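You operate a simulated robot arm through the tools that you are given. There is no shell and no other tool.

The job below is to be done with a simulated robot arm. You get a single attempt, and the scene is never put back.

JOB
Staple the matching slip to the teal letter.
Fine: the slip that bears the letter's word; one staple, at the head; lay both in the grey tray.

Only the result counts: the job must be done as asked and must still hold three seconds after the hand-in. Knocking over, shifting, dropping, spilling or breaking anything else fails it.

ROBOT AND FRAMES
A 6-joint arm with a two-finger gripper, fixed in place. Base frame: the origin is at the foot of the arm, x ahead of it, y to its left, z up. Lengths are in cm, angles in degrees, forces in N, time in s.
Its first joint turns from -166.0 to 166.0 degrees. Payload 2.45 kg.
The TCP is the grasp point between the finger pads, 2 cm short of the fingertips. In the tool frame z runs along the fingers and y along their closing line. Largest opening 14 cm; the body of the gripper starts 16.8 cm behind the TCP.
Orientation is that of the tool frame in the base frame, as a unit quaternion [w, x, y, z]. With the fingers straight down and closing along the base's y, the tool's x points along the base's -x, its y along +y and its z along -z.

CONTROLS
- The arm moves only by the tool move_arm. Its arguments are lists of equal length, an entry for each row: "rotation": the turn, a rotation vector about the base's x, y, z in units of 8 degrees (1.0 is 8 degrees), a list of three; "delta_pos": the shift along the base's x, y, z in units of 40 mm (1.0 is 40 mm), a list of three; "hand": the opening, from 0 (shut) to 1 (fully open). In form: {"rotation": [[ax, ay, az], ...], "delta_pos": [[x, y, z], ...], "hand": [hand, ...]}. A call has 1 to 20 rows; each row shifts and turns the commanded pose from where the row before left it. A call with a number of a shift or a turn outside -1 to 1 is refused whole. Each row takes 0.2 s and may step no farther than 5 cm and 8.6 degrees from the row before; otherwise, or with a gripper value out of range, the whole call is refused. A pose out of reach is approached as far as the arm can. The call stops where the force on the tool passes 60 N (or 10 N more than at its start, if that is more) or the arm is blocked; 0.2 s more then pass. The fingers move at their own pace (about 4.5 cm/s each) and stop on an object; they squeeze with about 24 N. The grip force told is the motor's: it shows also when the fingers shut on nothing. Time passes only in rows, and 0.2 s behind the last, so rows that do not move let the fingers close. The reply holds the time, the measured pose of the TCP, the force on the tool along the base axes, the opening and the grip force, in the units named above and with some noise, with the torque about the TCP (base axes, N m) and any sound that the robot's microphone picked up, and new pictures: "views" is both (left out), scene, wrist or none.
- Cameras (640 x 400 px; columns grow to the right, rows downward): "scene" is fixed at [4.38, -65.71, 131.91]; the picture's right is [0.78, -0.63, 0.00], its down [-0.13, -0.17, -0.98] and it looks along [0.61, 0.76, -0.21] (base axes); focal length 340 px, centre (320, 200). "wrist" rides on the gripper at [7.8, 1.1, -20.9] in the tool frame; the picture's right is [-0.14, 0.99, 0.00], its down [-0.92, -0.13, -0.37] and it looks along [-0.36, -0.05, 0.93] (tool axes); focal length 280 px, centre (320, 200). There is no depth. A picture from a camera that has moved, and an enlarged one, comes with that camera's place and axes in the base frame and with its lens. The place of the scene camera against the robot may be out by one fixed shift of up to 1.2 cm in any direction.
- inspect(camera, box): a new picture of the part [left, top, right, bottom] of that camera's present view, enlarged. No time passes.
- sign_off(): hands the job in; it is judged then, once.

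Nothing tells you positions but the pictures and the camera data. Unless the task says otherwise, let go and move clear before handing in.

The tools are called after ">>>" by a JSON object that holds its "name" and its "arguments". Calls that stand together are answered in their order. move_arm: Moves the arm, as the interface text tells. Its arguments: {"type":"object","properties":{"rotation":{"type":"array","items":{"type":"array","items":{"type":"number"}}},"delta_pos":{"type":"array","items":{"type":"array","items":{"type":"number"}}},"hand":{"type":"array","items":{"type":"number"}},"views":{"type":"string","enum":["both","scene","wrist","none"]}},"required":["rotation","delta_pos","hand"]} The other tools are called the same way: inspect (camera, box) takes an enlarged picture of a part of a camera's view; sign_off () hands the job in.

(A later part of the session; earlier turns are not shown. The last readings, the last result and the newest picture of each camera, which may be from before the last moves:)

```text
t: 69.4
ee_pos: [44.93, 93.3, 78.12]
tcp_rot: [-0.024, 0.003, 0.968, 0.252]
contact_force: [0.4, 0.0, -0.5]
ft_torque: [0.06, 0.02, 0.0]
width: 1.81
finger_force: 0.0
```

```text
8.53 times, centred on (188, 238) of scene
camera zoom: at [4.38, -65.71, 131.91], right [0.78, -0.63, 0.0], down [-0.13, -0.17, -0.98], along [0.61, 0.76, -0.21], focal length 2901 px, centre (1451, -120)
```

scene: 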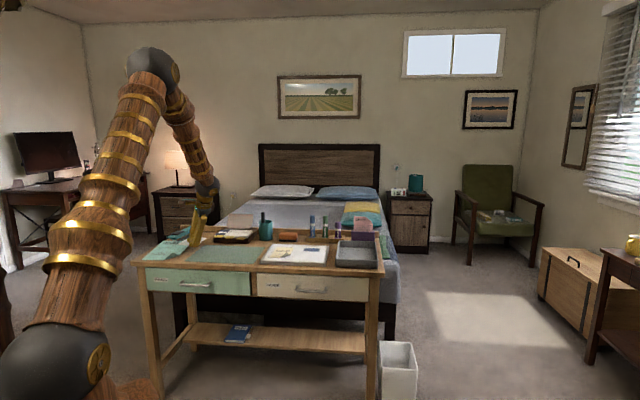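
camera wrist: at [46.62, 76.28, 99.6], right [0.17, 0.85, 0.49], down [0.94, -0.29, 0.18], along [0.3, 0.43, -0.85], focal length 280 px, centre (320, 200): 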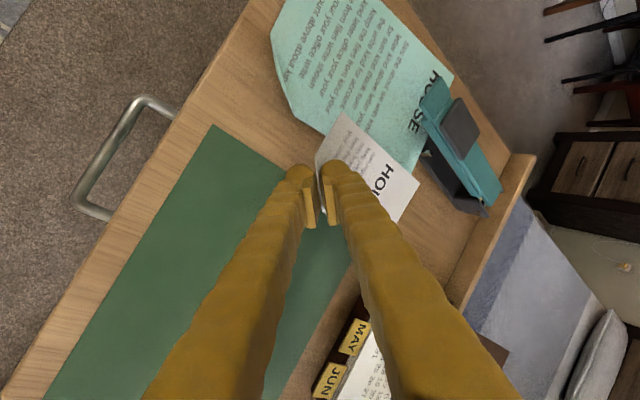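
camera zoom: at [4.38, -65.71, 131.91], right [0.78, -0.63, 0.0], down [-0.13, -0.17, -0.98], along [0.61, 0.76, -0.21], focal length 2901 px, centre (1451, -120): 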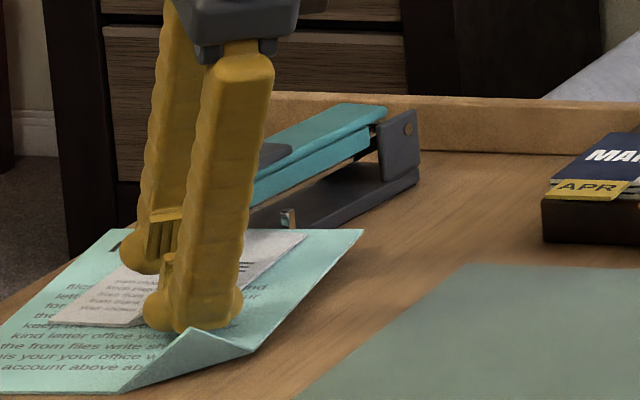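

The slip now lies on the letter under the nose. I'll withdraw along the flap and check the stack.

>>> {"name": "move_arm", "arguments": {"rotation": [[0, 0, 0], [0, 0, 0], [0, 0, 0], [0, 0, 0], [0, 0, 0]], "delta_pos": [[0.01, -0.12, 0.22], [0.03, -0.37, 0.66], [0.04, -0.45, 0.8], [0, -0.2, 0.9], [0, 0, 0]], "hand": [0.16, 0.2, 0.2, 0.2, 0.2]}}

>>> {"name": "inspect", "arguments": {"camera": "wrist", "box": [320, 40, 520, 240]}}

>>> {"name": "inspect", "arguments": {"camera": "scene", "box": [150, 215, 225, 260]}}

```text
t: 70.6
ee_pos: [45.09, 88.65, 88.27]
tcp_rot: [-0.025, 0.003, 0.967, 0.252]
contact_force: [-1.0, -0.8, 0.4]
ft_torque: [0.01, 0.01, -0.01]
width: 2.81
finger_force: 0.0
camera wrist: at [38.42, 79.49, 107.4], right [0.16, 0.87, 0.47], down [0.93, -0.29, 0.21], along [0.32, 0.41, -0.85], focal length 280 px, centre (320, 200)
```

scene: 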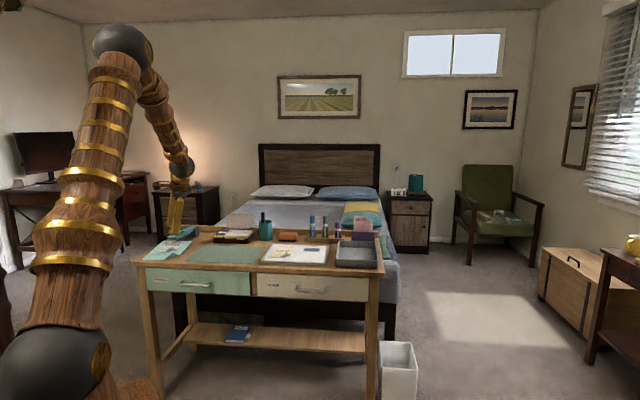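
wrist: 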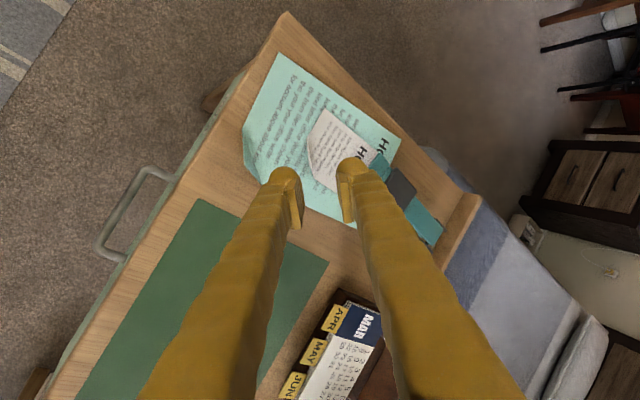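

```text
2.00 times, centred on (420, 140) of wrist
camera zoom: at [38.42, 79.49, 107.4], right [0.16, 0.87, 0.47], down [0.93, -0.29, 0.21], along [0.32, 0.41, -0.85], focal length 561 px, centre (120, 320)
```

zoom: 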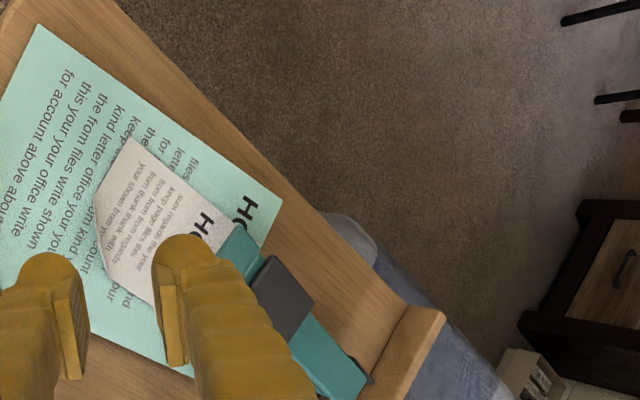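

```text
8.53 times, centred on (188, 238) of scene
camera zoom: at [4.38, -65.71, 131.91], right [0.78, -0.63, 0.0], down [-0.13, -0.17, -0.98], along [0.61, 0.76, -0.21], focal length 2901 px, centre (1451, -120)
```

zoom: 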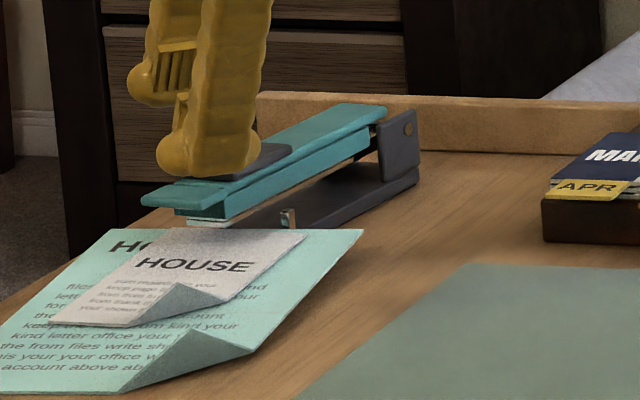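

The slip and letter are stacked with their heads together under the nose. I'll close the fingers, tilt outward and move above the stapler's thumb pad to press it.

>>> {"name": "move_arm", "arguments": {"rotation": [[0.69, -0.18, 0], [0.69, -0.18, 0], [0, 0, 0], [0, 0, 0], [0, 0, 0], [0, 0, 0]], "delta_pos": [[0.2, 0.6, 0.1], [0.3, 0.8, 0.1], [0.3, 0.9, 0], [0.33, 0.9, 0], [0, 0.1, -0.3], [0, 0, 0]], "hand": [0, 0, 0, 0, 0, 0]}}

>>> {"name": "inspect", "arguments": {"camera": "wrist", "box": [240, 80, 400, 220]}}

>>> {"name": "inspect", "arguments": {"camera": "scene", "box": [150, 205, 235, 260]}}

```text
t: 72.0
ee_pos: [49.69, 101.86, 87.86]
tcp_rot: [-0.001, -0.005, 0.939, 0.344]
contact_force: [0.8, 0.8, 0.8]
ft_torque: [0.03, 0.0, 0.01]
width: 0.01
finger_force: 23.8
camera wrist: at [42.17, 89.32, 104.49], right [0.13, 0.76, 0.64], down [0.92, -0.33, 0.2], along [0.36, 0.56, -0.74], focal length 280 px, centre (320, 200)
```

scene: 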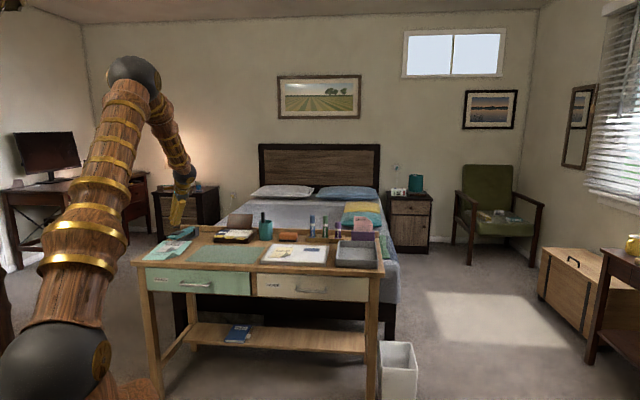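
wrist: 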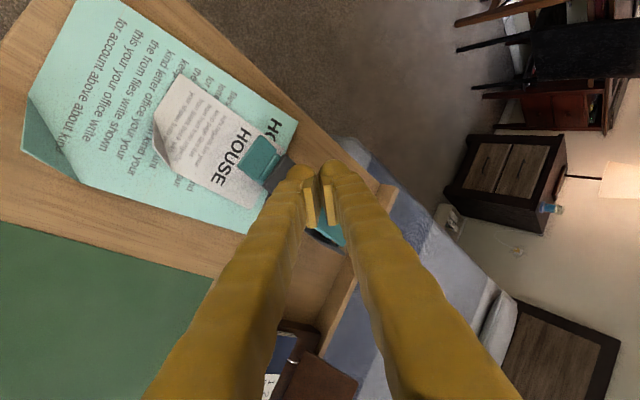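

```text
2.86 times, centred on (320, 150) of wrist
camera zoom: at [42.17, 89.32, 104.49], right [0.13, 0.76, 0.64], down [0.92, -0.33, 0.2], along [0.36, 0.56, -0.74], focal length 801 px, centre (320, 343)
```

zoom: 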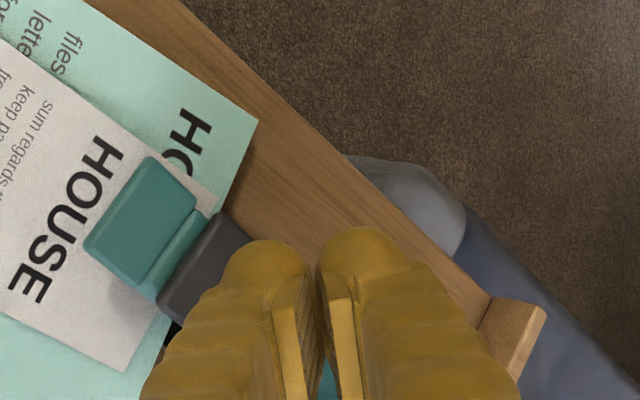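

```text
7.27 times, centred on (192, 232) of scene
camera zoom: at [4.38, -65.71, 131.91], right [0.78, -0.63, 0.0], down [-0.13, -0.17, -0.98], along [0.61, 0.76, -0.21], focal length 2472 px, centre (1247, -36)
```

zoom: 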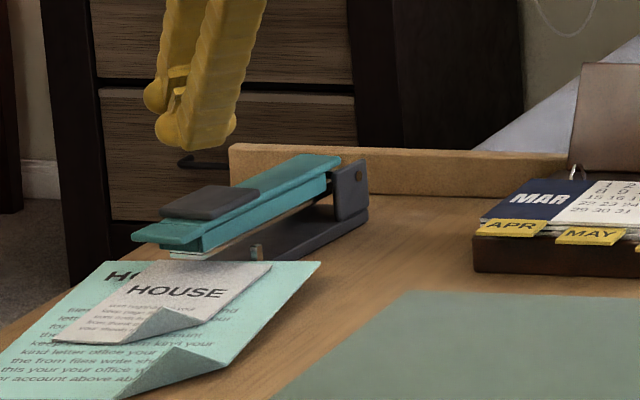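

The staple point lies about 1.1 cm from the slip's head edge and near the slip's centre line. I'll shift over the pad's centre line and come down to just above it.

>>> {"name": "move_arm", "arguments": {"rotation": [[0, 0, 0], [0, 0, 0], [0, 0, 0], [0, 0, 0]], "delta_pos": [[0.08, 0.38, -0.3], [0, 0, -0.5], [0, 0, -0.35], [0, 0, 0]], "hand": [0, 0, 0, 0], "views": "none"}}

>>> {"name": "inspect", "arguments": {"camera": "wrist", "box": [200, 80, 400, 240]}}

>>> {"name": "inspect", "arguments": {"camera": "scene", "box": [160, 215, 225, 255]}}

```text
t: 73.0
ee_pos: [50.23, 103.54, 83.39]
tcp_rot: [-0.001, -0.005, 0.939, 0.343]
contact_force: [0.0, 0.0, -0.5]
ft_torque: [0.01, 0.01, -0.03]
width: 0.0
finger_force: 24.3
```

```text
2.50 times, centred on (300, 160) of wrist
camera zoom: at [42.51, 90.86, 100.02], right [0.13, 0.76, 0.64], down [0.92, -0.33, 0.2], along [0.36, 0.56, -0.74], focal length 701 px, centre (370, 300)
```

zoom: 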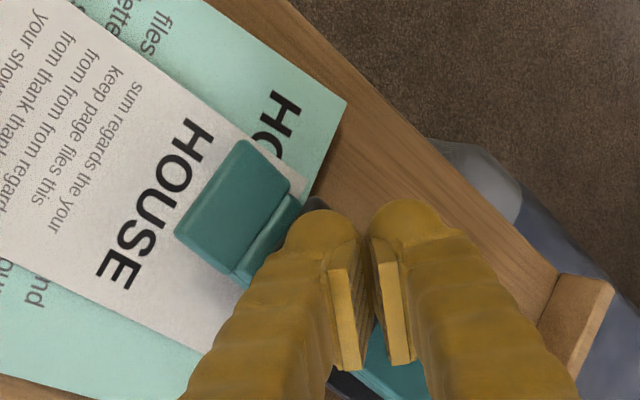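

```text
9.85 times, centred on (192, 235) of scene
camera zoom: at [4.38, -65.71, 131.91], right [0.78, -0.63, 0.0], down [-0.13, -0.17, -0.98], along [0.61, 0.76, -0.21], focal length 3347 px, centre (1575, -145)
```

zoom: 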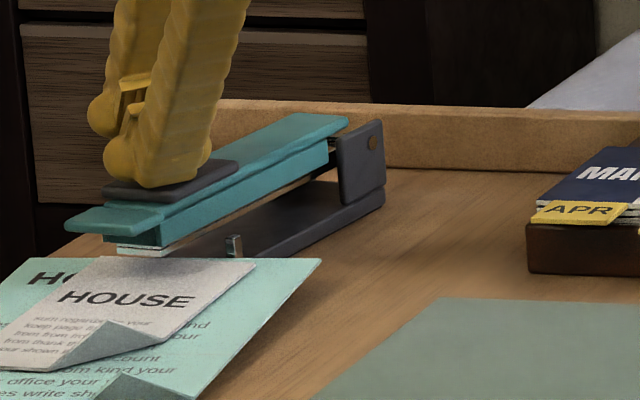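

>>> {"name": "move_arm", "arguments": {"rotation": [[0, 0, 0], [0, 0, 0], [0, 0, 0]], "delta_pos": [[0, 0, -0.1], [0, 0, -0.1], [0, 0, -0.1]], "hand": [0, 0, 0], "views": "none"}}

>>> {"name": "inspect", "arguments": {"camera": "scene", "box": [160, 215, 225, 255]}}

```text
t: 73.8
ee_pos: [49.99, 103.41, 82.32]
tcp_rot: [-0.001, -0.005, 0.939, 0.344]
contact_force: [-0.2, 0.2, 1.4]
ft_torque: [0.0, -0.03, 0.0]
width: 0.01
finger_force: 24.0
```

```text
9.85 times, centred on (192, 235) of scene
camera zoom: at [4.38, -65.71, 131.91], right [0.78, -0.63, 0.0], down [-0.13, -0.17, -0.98], along [0.61, 0.76, -0.21], focal length 3347 px, centre (1575, -145)
```

zoom: 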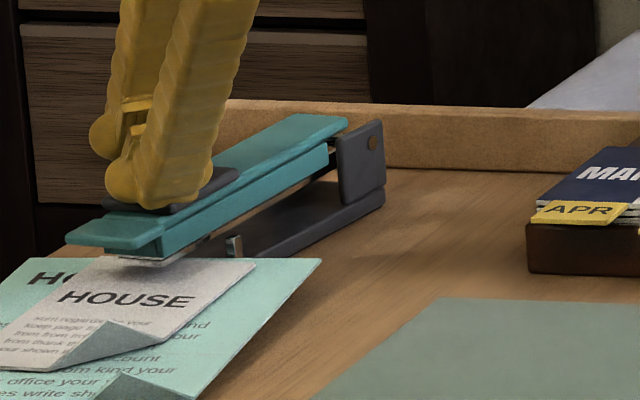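

The arm of the stapler is already going down under light force. I'll keep pressing, listening for the click.

>>> {"name": "move_arm", "arguments": {"rotation": [[0, 0, 0], [0, 0, 0], [0, 0, 0]], "delta_pos": [[0, 0, -0.1], [0, 0, -0.1], [0, 0, -0.08]], "hand": [0, 0, 0], "views": "none"}}

>>> {"name": "inspect", "arguments": {"camera": "scene", "box": [160, 215, 225, 255]}}

```text
t: 74.6
ee_pos: [50.18, 103.44, 81.49]
tcp_rot: [0.0, -0.006, 0.939, 0.345]
contact_force: [-5.7, -9.8, 29.2]
ft_torque: [-0.5, -0.26, -0.18]
width: 0.0
finger_force: 23.9
```

```text
9.85 times, centred on (192, 235) of scene
camera zoom: at [4.38, -65.71, 131.91], right [0.78, -0.63, 0.0], down [-0.13, -0.17, -0.98], along [0.61, 0.76, -0.21], focal length 3347 px, centre (1575, -145)
```

zoom: 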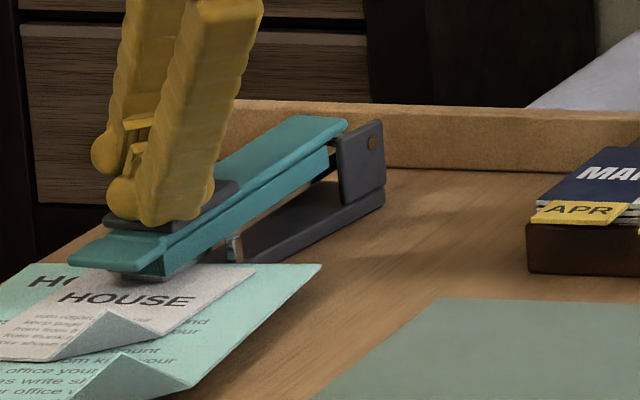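

>>> {"name": "move_arm", "arguments": {"rotation": [[0, 0, 0], [0, 0, 0]], "delta_pos": [[0, 0, -0.05], [0, 0, -0.04]], "hand": [0, 0], "views": "none"}}

>>> {"name": "inspect", "arguments": {"camera": "scene", "box": [160, 215, 225, 255]}}

```text
t: 75.2
ee_pos: [50.12, 103.52, 81.45]
tcp_rot: [0.001, -0.006, 0.938, 0.346]
contact_force: [-3.6, -7.6, 25.0]
ft_torque: [-0.38, -0.24, -0.15]
width: 0.0
finger_force: 23.9
stopped in row 2: the force on the tool passed its limit at 62 N (the readings are from after the stop); the commanded pose is now the measured one
```

```text
9.85 times, centred on (192, 235) of scene
camera zoom: at [4.38, -65.71, 131.91], right [0.78, -0.63, 0.0], down [-0.13, -0.17, -0.98], along [0.61, 0.76, -0.21], focal length 3347 px, centre (1575, -145)
```

zoom: 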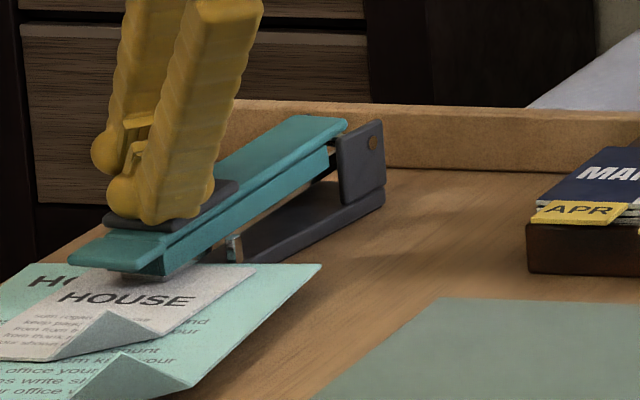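

No click yet at about 60 N peak. I'll hold a steadier, firm press.

>>> {"name": "move_arm", "arguments": {"rotation": [[0, 0, 0], [0, 0, 0], [0, 0, 0], [0, 0, 0], [0, 0, 0]], "delta_pos": [[0, 0, -0.02], [0, 0, -0.02], [0, 0, -0.01], [0, 0, 0], [0, 0, 0]], "hand": [0, 0, 0, 0, 0], "views": "wrist"}}

>>> {"name": "inspect", "arguments": {"camera": "scene", "box": [160, 220, 220, 255]}}

```text
t: 76.4
ee_pos: [50.15, 103.86, 81.47]
tcp_rot: [0.001, -0.006, 0.938, 0.348]
contact_force: [-4.4, -6.8, 24.3]
ft_torque: [-0.42, -0.25, -0.13]
width: 0.01
finger_force: 23.5
stopped in row 5: the force on the tool passed its limit at 60 N (the readings are from after the stop); the commanded pose is now the measured one
camera wrist: at [42.47, 90.95, 97.94], right [0.13, 0.75, 0.65], down [0.92, -0.33, 0.2], along [0.36, 0.57, -0.74], focal length 280 px, centre (320, 200)
```

wrist: 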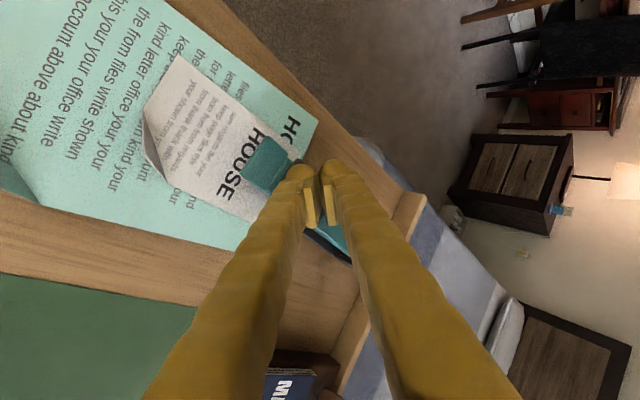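

```text
10.67 times, centred on (190, 238) of scene
camera zoom: at [4.38, -65.71, 131.91], right [0.78, -0.63, 0.0], down [-0.13, -0.17, -0.98], along [0.61, 0.76, -0.21], focal length 3626 px, centre (1707, -200)
```

zoom: 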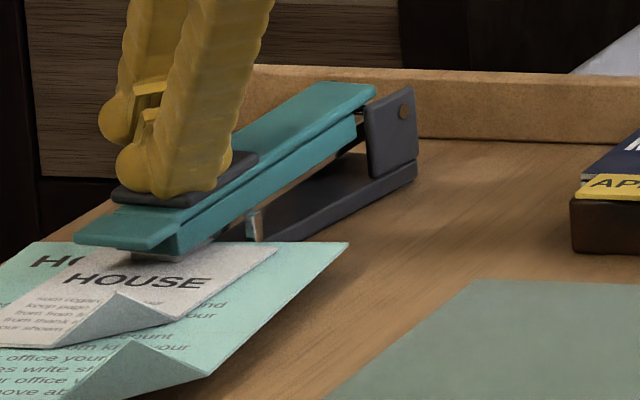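

The head has closed onto the paper but no click came. I'll lift off and look for a staple before choosing a better press point.

>>> {"name": "move_arm", "arguments": {"rotation": [[0, 0, 0], [0, 0, 0], [0, 0, 0], [0, 0, 0]], "delta_pos": [[0, 0, 0.3], [0, 0, 0.5], [0, -0.5, 0.5], [0, 0, 0]], "hand": [0, 0, 0, 0], "views": "wrist"}}

>>> {"name": "inspect", "arguments": {"camera": "wrist", "box": [160, 60, 340, 220]}}

>>> {"name": "inspect", "arguments": {"camera": "scene", "box": [160, 215, 225, 255]}}

```text
t: 77.4
ee_pos: [50.16, 101.8, 86.27]
tcp_rot: [0.001, -0.005, 0.938, 0.346]
contact_force: [0.1, 0.1, 0.5]
ft_torque: [0.02, 0.0, -0.01]
width: 0.0
finger_force: 24.5
camera wrist: at [42.44, 88.96, 102.85], right [0.13, 0.75, 0.64], down [0.92, -0.33, 0.2], along [0.36, 0.57, -0.74], focal length 280 px, centre (320, 200)
```

wrist: 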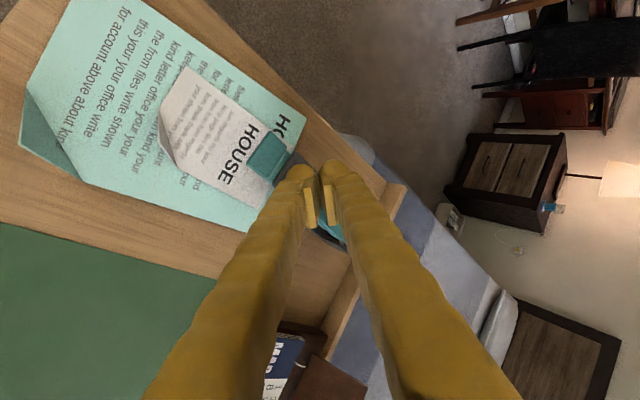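

```text
2.50 times, centred on (250, 140) of wrist
camera zoom: at [42.44, 88.96, 102.85], right [0.13, 0.75, 0.64], down [0.92, -0.33, 0.2], along [0.36, 0.57, -0.74], focal length 701 px, centre (495, 350)
```

zoom: 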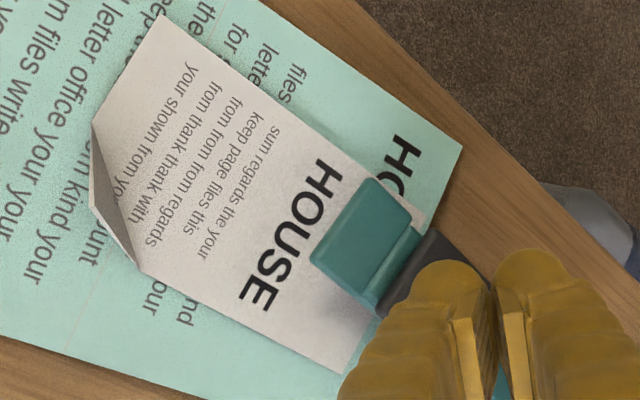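

```text
9.85 times, centred on (192, 235) of scene
camera zoom: at [4.38, -65.71, 131.91], right [0.78, -0.63, 0.0], down [-0.13, -0.17, -0.98], along [0.61, 0.76, -0.21], focal length 3347 px, centre (1575, -145)
```

zoom: 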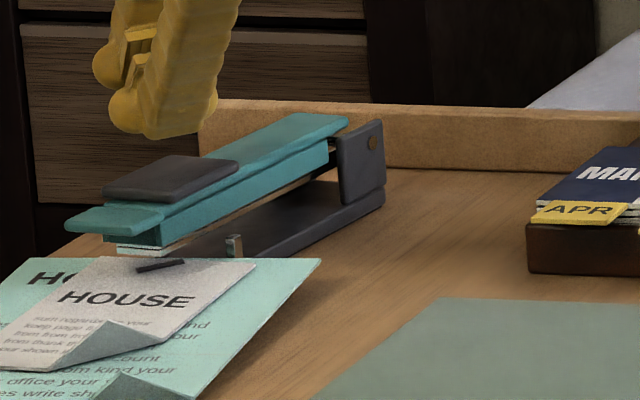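

A dark staple now shows on the slip's head. I'll look closer.

>>> {"name": "inspect", "arguments": {"camera": "scene", "box": [164, 232, 196, 252]}}

>>> {"name": "inspect", "arguments": {"camera": "wrist", "box": [230, 110, 310, 180]}}

```text
16.00 times, centred on (180, 242) of scene
camera zoom: at [4.38, -65.71, 131.91], right [0.78, -0.63, 0.0], down [-0.13, -0.17, -0.98], along [0.61, 0.76, -0.21], focal length 5439 px, centre (2560, -472)
```

zoom: 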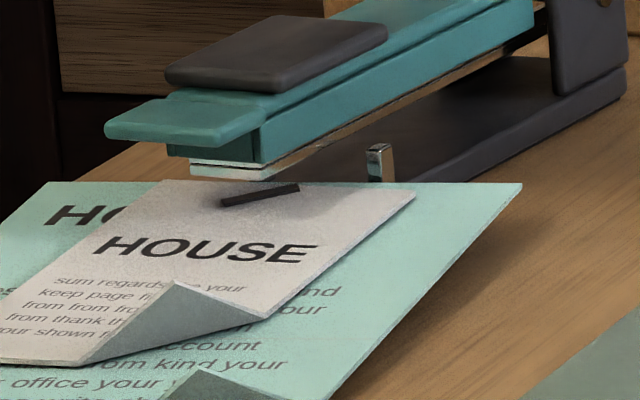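

```text
5.71 times, centred on (270, 145) of wrist
camera zoom: at [42.44, 88.96, 102.85], right [0.13, 0.75, 0.64], down [0.92, -0.33, 0.2], along [0.36, 0.57, -0.74], focal length 1602 px, centre (606, 514)
```

zoom: 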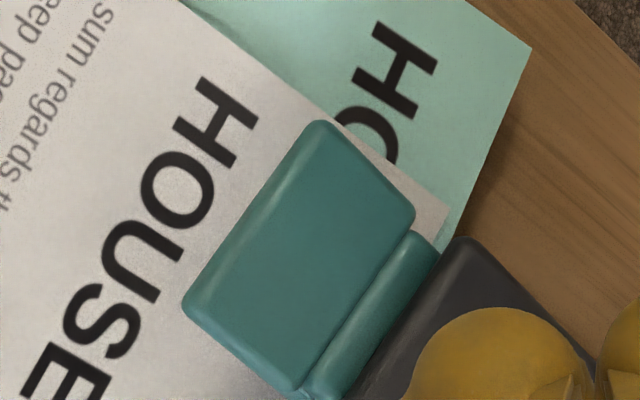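

One staple holds both papers at the head, so I must not press again. Next I'll grip the letter's flap once more to draw the stack out, starting with a look from above the flap.

>>> {"name": "move_arm", "arguments": {"rotation": [[-0.97, 0, 0], [-0.97, 0, 0], [0, 0, 0.6], [0, 0, 0], [0, 0, 0], [0, 0, 0], [0, 0, 0]], "delta_pos": [[-0.2, -0.7, 0.5], [-0.3, -0.85, 0.4], [-0.3, -0.85, 0.1], [-0.3, -0.85, 0], [-0.3, -0.85, 0], [-0.24, -0.73, -0.4], [0, 0, 0]], "hand": [0, 0, 0, 0.22, 0.22, 0.22, 0.22]}}

>>> {"name": "inspect", "arguments": {"camera": "wrist", "box": [240, 60, 420, 220]}}

>>> {"name": "inspect", "arguments": {"camera": "scene", "box": [140, 220, 220, 270]}}

```text
t: 79.0
ee_pos: [43.34, 82.66, 88.69]
tcp_rot: [-0.01, -0.047, 0.975, 0.216]
contact_force: [-0.5, 0.6, 0.0]
ft_torque: [0.0, 0.0, 0.02]
width: 3.08
finger_force: 0.1
camera wrist: at [36.43, 74.08, 108.0], right [0.05, 0.91, 0.42], down [0.94, -0.18, 0.28], along [0.33, 0.38, -0.86], focal length 280 px, centre (320, 200)
```

scene: 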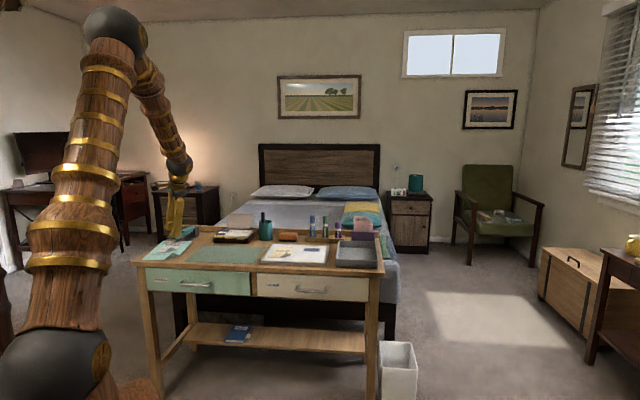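
wrist: 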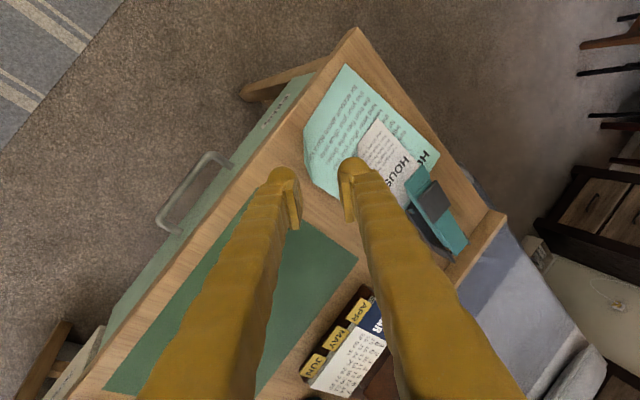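

```text
2.50 times, centred on (330, 140) of wrist
camera zoom: at [36.43, 74.08, 108.0], right [0.05, 0.91, 0.42], down [0.94, -0.18, 0.28], along [0.33, 0.38, -0.86], focal length 701 px, centre (295, 350)
```

zoom: 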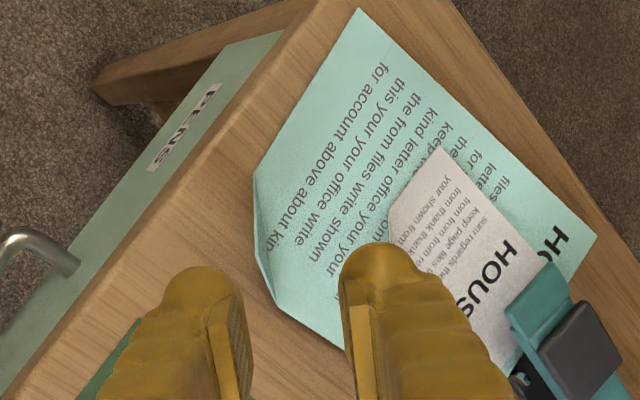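

```text
8.00 times, centred on (180, 245) of scene
camera zoom: at [4.38, -65.71, 131.91], right [0.78, -0.63, 0.0], down [-0.13, -0.17, -0.98], along [0.61, 0.76, -0.21], focal length 2720 px, centre (1440, -160)
```

zoom: 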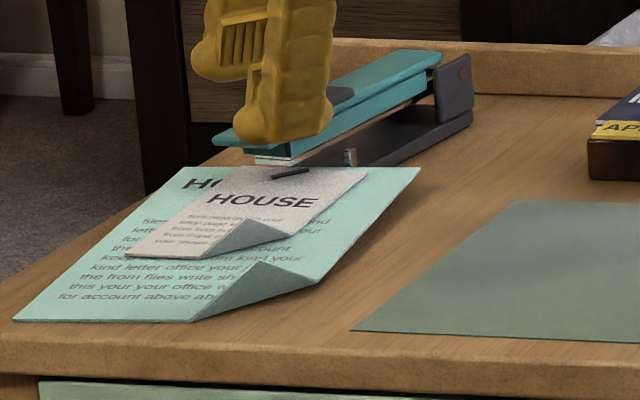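

>>> {"name": "move_arm", "arguments": {"rotation": [[0.4975, 0.048, 0], [0, 0, 0], [0, 0, 0], [0, 0, 0], [0, 0, 0]], "delta_pos": [[0.05, -0.1, -0.5], [0.05, -0.055, -0.67], [-0.03, 0.32, -0.58], [-0.03, 0.32, -0.58], [0, 0, 0]], "hand": [0.22, 0.22, 0.22, 0.22, 0.22], "views": "none"}}

>>> {"name": "inspect", "arguments": {"camera": "wrist", "box": [260, 80, 400, 220]}}

>>> {"name": "inspect", "arguments": {"camera": "scene", "box": [140, 220, 220, 270]}}

```text
t: 80.2
ee_pos: [43.59, 84.4, 79.45]
tcp_rot: [-0.012, -0.046, 0.967, 0.25]
contact_force: [-0.4, 0.5, -0.9]
ft_torque: [0.01, 0.01, 0.0]
width: 3.08
finger_force: 0.0
```

```text
2.86 times, centred on (330, 150) of wrist
camera zoom: at [36.84, 74.55, 98.23], right [0.05, 0.88, 0.48], down [0.94, -0.2, 0.26], along [0.33, 0.44, -0.84], focal length 801 px, centre (291, 343)
```

zoom: 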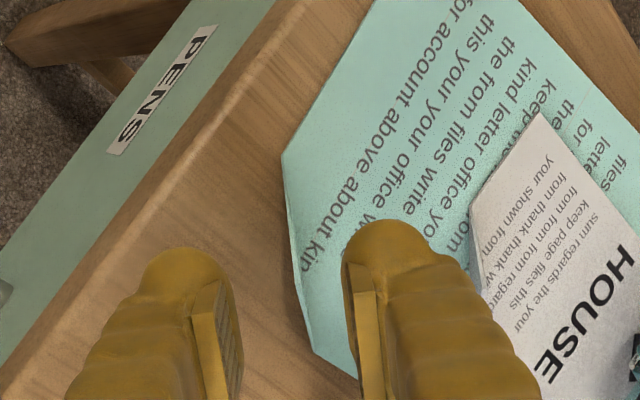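

```text
8.00 times, centred on (180, 245) of scene
camera zoom: at [4.38, -65.71, 131.91], right [0.78, -0.63, 0.0], down [-0.13, -0.17, -0.98], along [0.61, 0.76, -0.21], focal length 2720 px, centre (1440, -160)
```

zoom: 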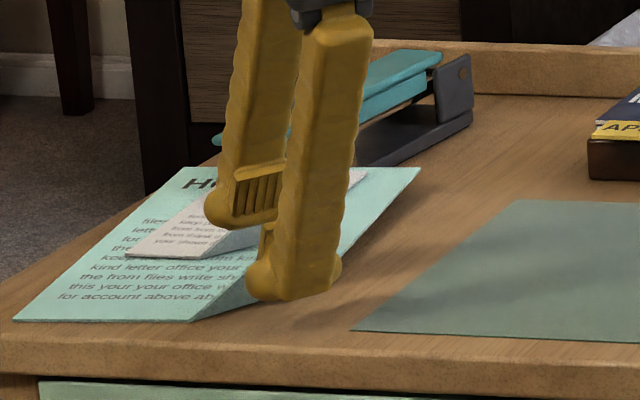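

>>> {"name": "move_arm", "arguments": {"rotation": [[0, 0, 0], [0, 0, 0], [0, 0, 0], [0, 0, 0], [0, 0, 0]], "delta_pos": [[-0.02, 0.12, -0.2], [-0.02, 0.12, -0.2], [0, 0, 0], [-0.01, 0.08, -0.15], [0, 0, 0]], "hand": [0.2, 0.14, 0.08, 0.08, 0.08], "views": "none"}}

>>> {"name": "inspect", "arguments": {"camera": "wrist", "box": [260, 80, 400, 220]}}

>>> {"name": "inspect", "arguments": {"camera": "scene", "box": [150, 230, 200, 265]}}

```text
t: 81.4
ee_pos: [43.57, 85.78, 77.36]
tcp_rot: [-0.011, -0.046, 0.967, 0.251]
contact_force: [-0.4, -0.3, 0.1]
ft_torque: [0.01, 0.0, 0.01]
width: 1.11
finger_force: 0.1
```

```text
2.86 times, centred on (330, 150) of wrist
camera zoom: at [36.7, 75.86, 96.02], right [0.05, 0.88, 0.48], down [0.94, -0.2, 0.26], along [0.33, 0.44, -0.84], focal length 801 px, centre (291, 343)
```

zoom: 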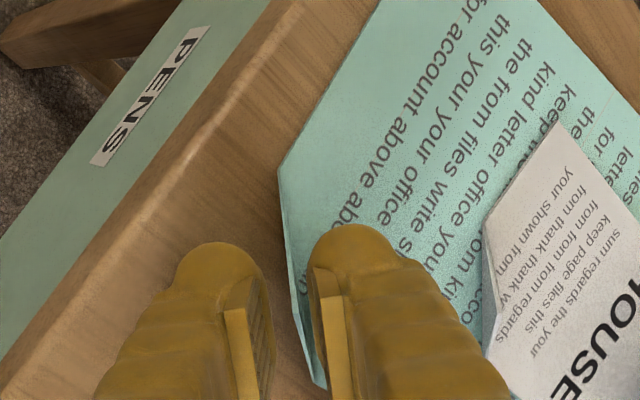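

```text
11.43 times, centred on (175, 248) of scene
camera zoom: at [4.38, -65.71, 131.91], right [0.78, -0.63, 0.0], down [-0.13, -0.17, -0.98], along [0.61, 0.76, -0.21], focal length 3885 px, centre (1977, -343)
```

zoom: 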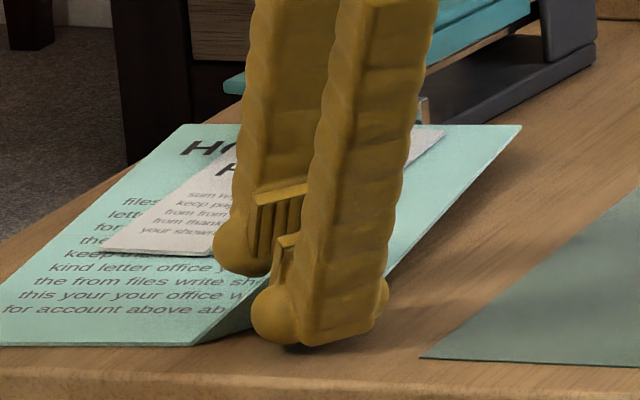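

>>> {"name": "move_arm", "arguments": {"rotation": [[0, 0, 0], [0, 0, 0], [0, 0, 0], [0, 0, 0]], "delta_pos": [[0, 0.02, -0.04], [0, 0, 0], [0, 0, 0], [0, 0, 0]], "hand": [0.06, 0, 0, 0], "views": "none"}}

>>> {"name": "inspect", "arguments": {"camera": "wrist", "box": [260, 40, 500, 240]}}

```text
t: 82.4
ee_pos: [43.49, 85.73, 77.0]
tcp_rot: [-0.011, -0.046, 0.967, 0.25]
contact_force: [0.5, 0.2, 0.4]
ft_torque: [0.01, 0.04, 0.0]
width: 0.58
finger_force: 14.4
```

```text
2.00 times, centred on (380, 140) of wrist
camera zoom: at [36.68, 75.89, 95.83], right [0.05, 0.88, 0.48], down [0.94, -0.2, 0.26], along [0.33, 0.44, -0.84], focal length 561 px, centre (200, 320)
```

zoom: 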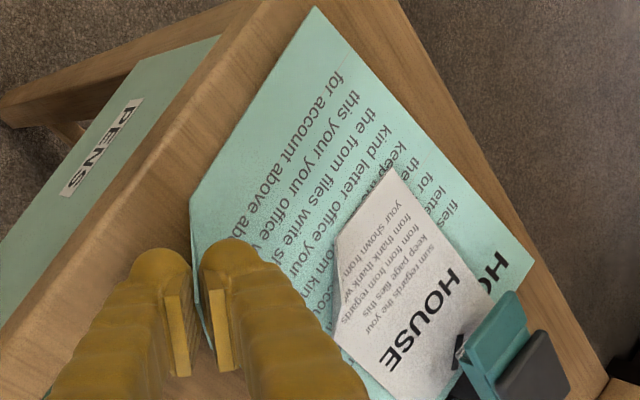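

Gripped. I'll lift half a centimetre and draw the stack straight back out of the jaw.

>>> {"name": "move_arm", "arguments": {"rotation": [[0, 0, 0], [0, 0, 0], [0, 0, 0], [0, 0, 0], [0, 0, 0]], "delta_pos": [[0, 0, 0.13], [-0.15, -0.18, 0], [-0.22, -0.26, 0], [-0.25, -0.29, 0], [0, 0, 0]], "hand": [0, 0, 0, 0, 0], "views": "none"}}

>>> {"name": "inspect", "arguments": {"camera": "wrist", "box": [260, 40, 500, 240]}}

>>> {"name": "inspect", "arguments": {"camera": "scene", "box": [140, 215, 225, 270]}}

```text
t: 83.6
ee_pos: [41.18, 82.88, 77.51]
tcp_rot: [-0.011, -0.046, 0.967, 0.25]
contact_force: [0.3, 0.0, -0.1]
ft_torque: [0.0, -0.03, 0.0]
width: 0.57
finger_force: 14.2
```

```text
2.00 times, centred on (380, 140) of wrist
camera zoom: at [34.2, 72.99, 96.31], right [0.05, 0.88, 0.48], down [0.94, -0.2, 0.26], along [0.33, 0.44, -0.84], focal length 561 px, centre (200, 320)
```

zoom: 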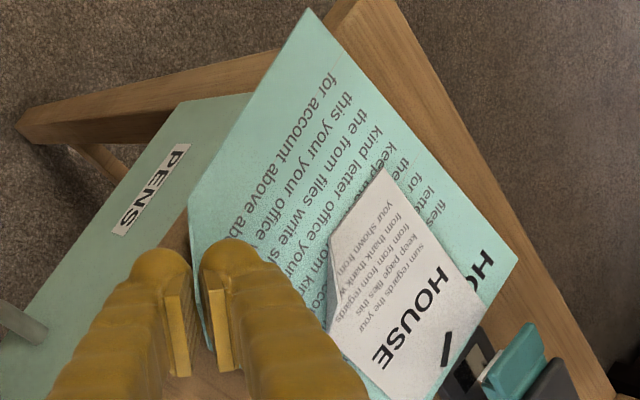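

```text
7.27 times, centred on (182, 242) of scene
camera zoom: at [4.38, -65.71, 131.91], right [0.78, -0.63, 0.0], down [-0.13, -0.17, -0.98], along [0.61, 0.76, -0.21], focal length 2472 px, centre (1320, -109)
```

zoom: 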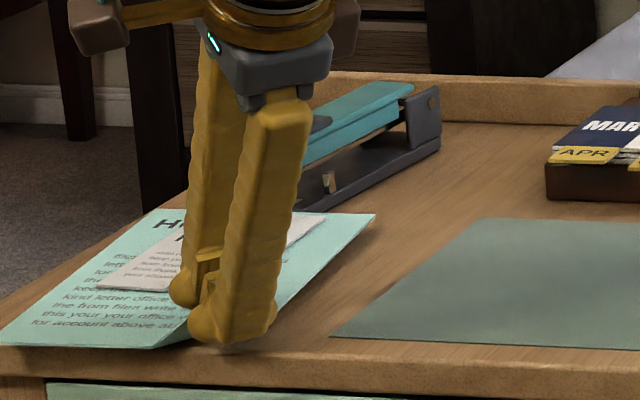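

The slip travels with the letter, joined by the single staple. I'll continue clear of the nose and then lift.

>>> {"name": "move_arm", "arguments": {"rotation": [[0, 0, 0], [0, 0, 0], [0, 0, 0], [0, 0, 0], [0, 0, 0], [0, 0, 0]], "delta_pos": [[-0.3, -0.35, 0], [-0.35, -0.4, 0], [-0.35, -0.4, 0], [0, 0, 0.5], [0, 0, 0.8], [0, 0, 0]], "hand": [0, 0, 0, 0, 0, 0]}}

>>> {"name": "inspect", "arguments": {"camera": "wrist", "box": [260, 40, 500, 240]}}

>>> {"name": "inspect", "arguments": {"camera": "scene", "box": [130, 205, 225, 270]}}

```text
t: 85.0
ee_pos: [37.15, 78.11, 82.95]
tcp_rot: [-0.011, -0.046, 0.967, 0.25]
contact_force: [0.1, 0.3, -0.4]
ft_torque: [-0.04, 0.01, -0.01]
width: 0.62
finger_force: 14.2
camera wrist: at [30.26, 68.25, 101.62], right [0.05, 0.88, 0.48], down [0.94, -0.2, 0.26], along [0.33, 0.44, -0.84], focal length 280 px, centre (320, 200)
```

scene: 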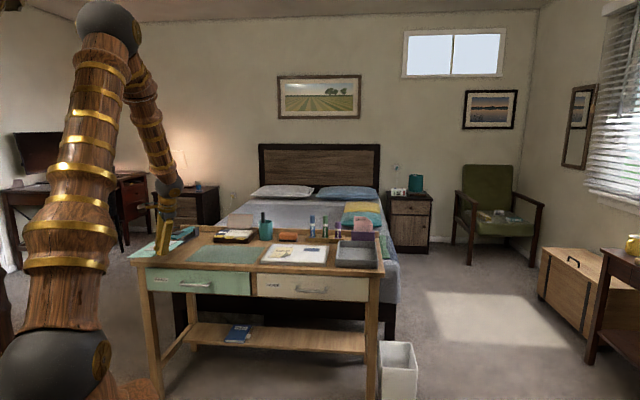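
wrist: 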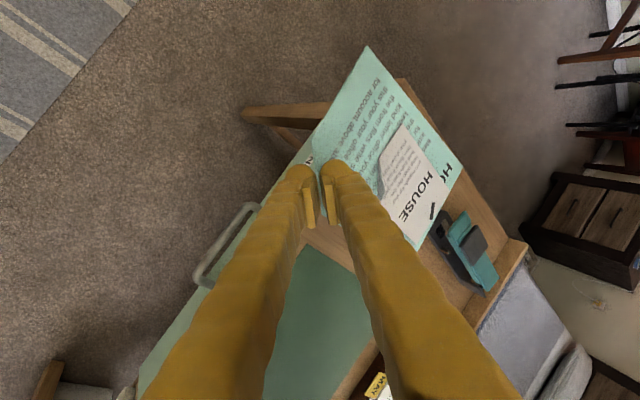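

```text
2.00 times, centred on (380, 140) of wrist
camera zoom: at [30.26, 68.25, 101.62], right [0.05, 0.88, 0.48], down [0.94, -0.2, 0.26], along [0.33, 0.44, -0.84], focal length 561 px, centre (200, 320)
```

zoom: 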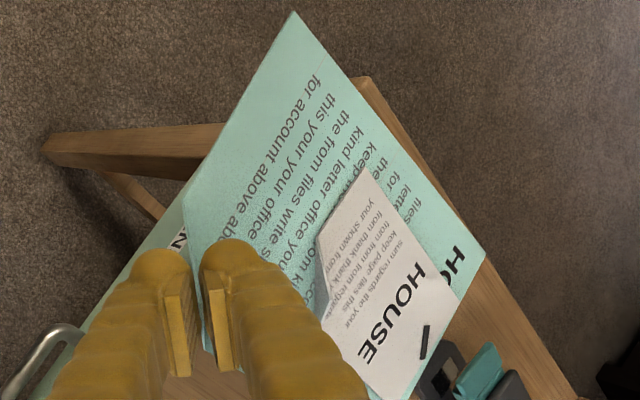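

```text
6.15 times, centred on (178, 238) of scene
camera zoom: at [4.38, -65.71, 131.91], right [0.78, -0.63, 0.0], down [-0.13, -0.17, -0.98], along [0.61, 0.76, -0.21], focal length 2092 px, centre (1197, -31)
```

zoom: 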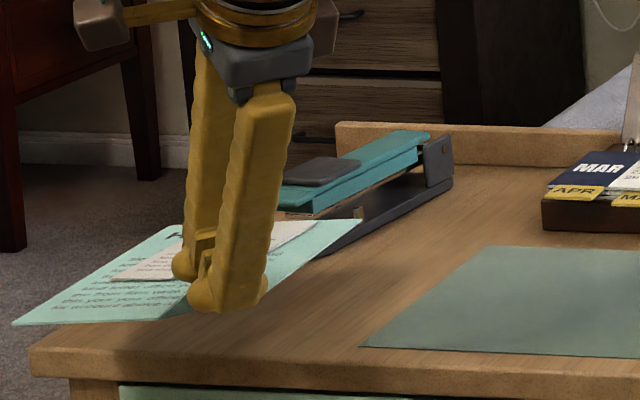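

The stack is free, but with this grip the wrist couldn't reach the tray, because the hand leans the wrong way for a spot that far right. I'll set the stack down on the mat, turned about 25°, so I can re-grip the same flap with a lean that reaches.

>>> {"name": "move_arm", "arguments": {"rotation": [[0.42, 0.265, 0], [0, 0, 0.78], [0, 0, 0.78], [0, 0, 0.78], [0, 0, 0.78], [0, 0, 0], [0, 0, 0], [0, 0, 0], [0, 0, 0]], "delta_pos": [[0, 0, 0.5], [0.6, -0.2, 0.3], [0.8, -0.2, 0], [0.8, -0.2, 0], [0.8, -0.2, 0], [0.8, -0.2, 0], [0.8, -0.2, 0], [0.8, 0, 0], [0, 0, 0]], "hand": [0, 0, 0, 0, 0, 0, 0, 0, 0]}}

>>> {"name": "inspect", "arguments": {"camera": "wrist", "box": [280, 20, 520, 240]}}

>>> {"name": "inspect", "arguments": {"camera": "scene", "box": [150, 210, 270, 275]}}

```text
t: 87.0
ee_pos: [58.72, 73.43, 85.96]
tcp_rot: [-0.088, -0.247, 0.928, 0.266]
contact_force: [0.4, -0.8, 0.3]
ft_torque: [-0.01, -0.04, 0.03]
width: 0.59
finger_force: 14.0
camera wrist: at [57.84, 60.85, 104.35], right [-0.29, 0.8, 0.53], down [0.95, 0.21, 0.21], along [0.06, 0.57, -0.82], focal length 280 px, centre (320, 200)
```

scene: 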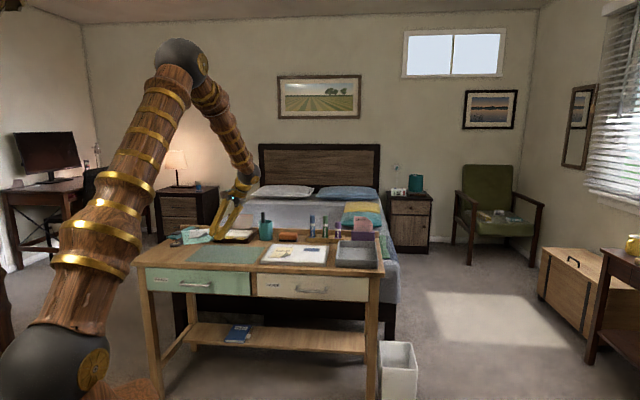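
wrist: 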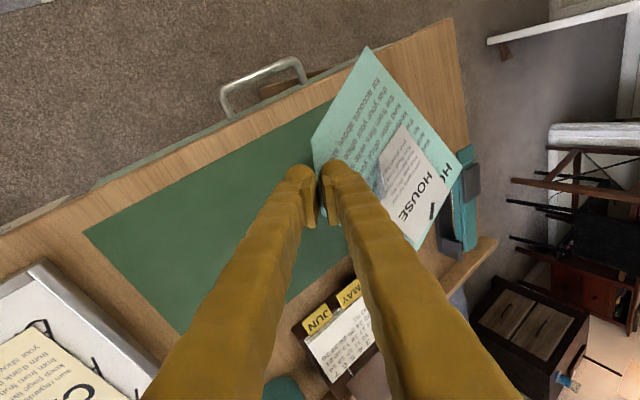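

```text
1.82 times, centred on (400, 130) of wrist
camera zoom: at [57.84, 60.85, 104.35], right [-0.29, 0.8, 0.53], down [0.95, 0.21, 0.21], along [0.06, 0.57, -0.82], focal length 510 px, centre (174, 327)
```

zoom: 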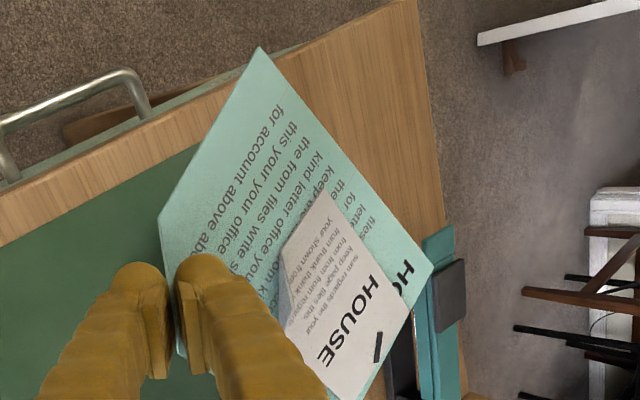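

```text
5.33 times, centred on (210, 242) of scene
camera zoom: at [4.38, -65.71, 131.91], right [0.78, -0.63, 0.0], down [-0.13, -0.17, -0.98], along [0.61, 0.76, -0.21], focal length 1813 px, centre (907, -27)
```

zoom: 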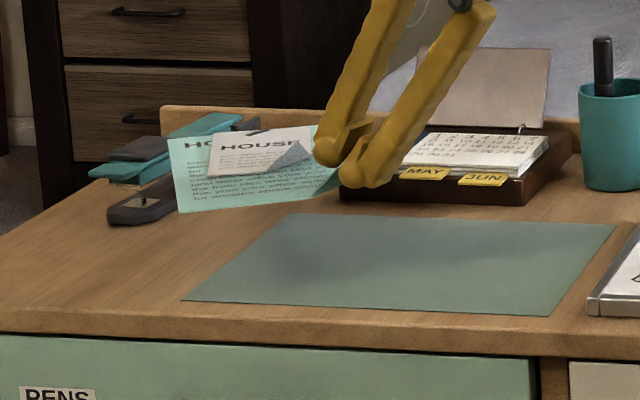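

>>> {"name": "move_arm", "arguments": {"rotation": [[0, 0, 0], [0, 0, 0], [0, 0, 0], [0, 0, 0], [0, 0, 0]], "delta_pos": [[-0.2, -0.2, -0.6], [0, 0, -0.6], [0, 0, -0.55], [0, 0, -0.25], [0, 0, 0]], "hand": [0, 0, 0, 0, 0], "views": "none"}}

>>> {"name": "inspect", "arguments": {"camera": "wrist", "box": [280, 20, 520, 240]}}

>>> {"name": "inspect", "arguments": {"camera": "scene", "box": [150, 210, 270, 275]}}

```text
t: 88.2
ee_pos: [57.88, 72.59, 77.99]
tcp_rot: [-0.087, -0.248, 0.928, 0.266]
contact_force: [-0.2, 0.8, -0.9]
ft_torque: [-0.02, 0.01, -0.01]
width: 0.58
finger_force: 13.3
```

```text
1.82 times, centred on (400, 130) of wrist
camera zoom: at [56.92, 60.05, 96.41], right [-0.29, 0.8, 0.53], down [0.95, 0.21, 0.21], along [0.06, 0.57, -0.82], focal length 510 px, centre (174, 327)
```

zoom: 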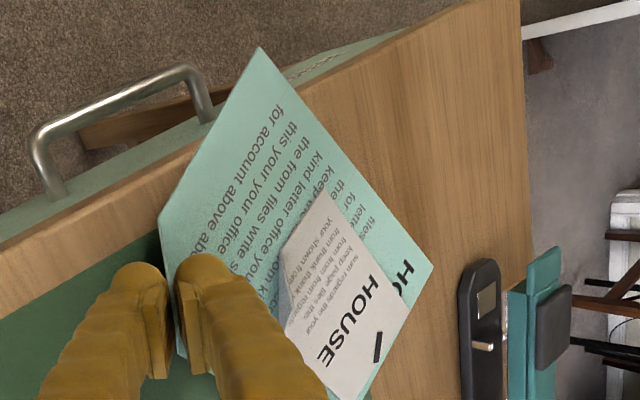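

```text
5.33 times, centred on (210, 242) of scene
camera zoom: at [4.38, -65.71, 131.91], right [0.78, -0.63, 0.0], down [-0.13, -0.17, -0.98], along [0.61, 0.76, -0.21], focal length 1813 px, centre (907, -27)
```

zoom: 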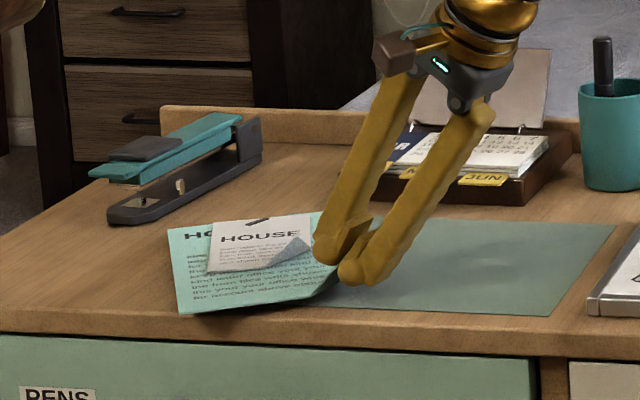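

>>> {"name": "move_arm", "arguments": {"rotation": [[0, 0, 0], [0, 0, 0], [0, 0, 0], [0, 0, 0], [0, 0, 0]], "delta_pos": [[0, 0, -0.12], [0, 0, 0], [0, 0, 0], [0, 0, 0], [0, 0, 0]], "hand": [0, 0.08, 0.16, 0.2, 0.2], "views": "none"}}

>>> {"name": "inspect", "arguments": {"camera": "wrist", "box": [280, 20, 520, 240]}}

```text
t: 89.4
ee_pos: [57.83, 72.47, 77.7]
tcp_rot: [-0.087, -0.248, 0.927, 0.266]
contact_force: [-0.9, 0.7, 0.1]
ft_torque: [0.02, -0.04, -0.01]
width: 2.81
finger_force: 0.0
```

```text
1.82 times, centred on (400, 130) of wrist
camera zoom: at [56.89, 60.0, 95.94], right [-0.29, 0.8, 0.53], down [0.95, 0.21, 0.21], along [0.06, 0.57, -0.82], focal length 510 px, centre (174, 327)
```

zoom: 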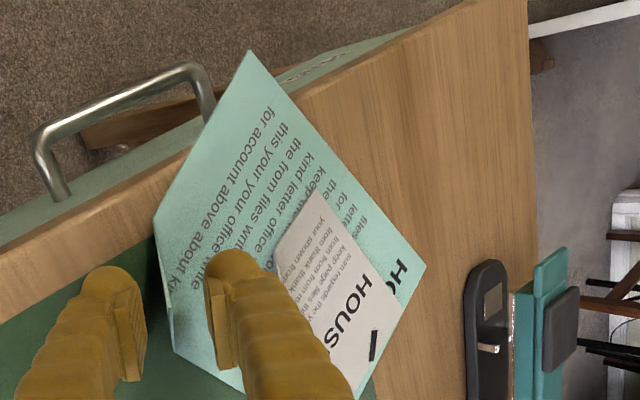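

Released cleanly. I'll withdraw along the flap and take the free hand over for a precise look at the tray.

>>> {"name": "move_arm", "arguments": {"rotation": [[0, 0, 0], [0, 0, 0], [0, 0, 0], [-0.2, 0, -0.9], [-0.2, 0, -0.9], [0, 0, -0.9], [0, 0, -0.9], [0, 0, 0], [0, 0, 0], [0, 0, 0]], "delta_pos": [[0.08, -0.13, 0.24], [0.25, -0.38, 0.72], [0.25, -0.38, 0.72], [0.6, -0.6, 0.5], [0.75, -0.75, 0.2], [0.75, -0.75, 0], [0.75, -0.75, 0], [0.75, -0.75, 0], [0.75, -0.75, 0], [0, 0, 0]], "hand": [0.22, 0.22, 0.22, 0.22, 0.3, 0.4, 0.5, 0.6, 0.6, 0.6]}}

>>> {"name": "inspect", "arguments": {"camera": "scene", "box": [150, 210, 270, 275]}}

```text
t: 91.6
ee_pos: [77.42, 51.46, 87.19]
tcp_rot: [-0.028, -0.006, 0.966, 0.255]
contact_force: [-0.5, -0.4, 0.1]
ft_torque: [0.02, 0.0, 0.03]
width: 8.42
finger_force: 0.1
camera wrist: at [71.02, 42.02, 106.26], right [0.14, 0.87, 0.48], down [0.94, -0.27, 0.21], along [0.31, 0.42, -0.85], focal length 280 px, centre (320, 200)
```

scene: 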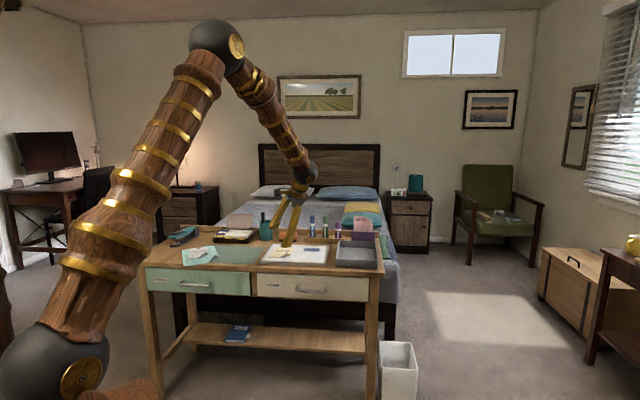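
wrist: 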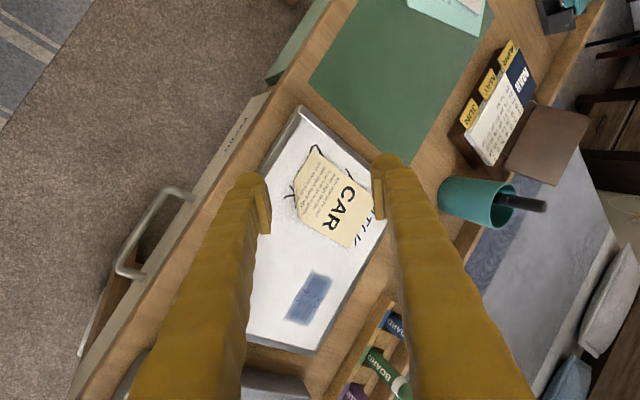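

```text
5.33 times, centred on (210, 242) of scene
camera zoom: at [4.38, -65.71, 131.91], right [0.78, -0.63, 0.0], down [-0.13, -0.17, -0.98], along [0.61, 0.76, -0.21], focal length 1813 px, centre (907, -27)
```

zoom: 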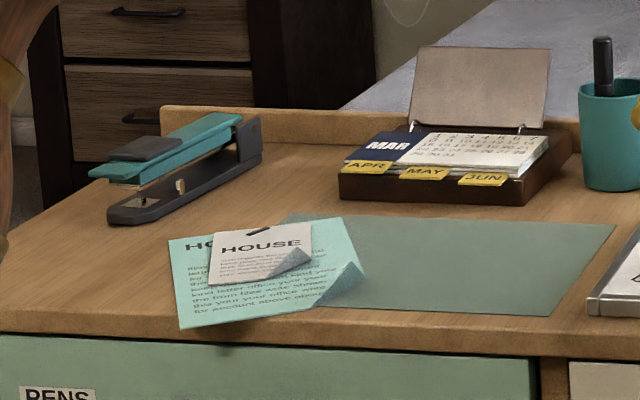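

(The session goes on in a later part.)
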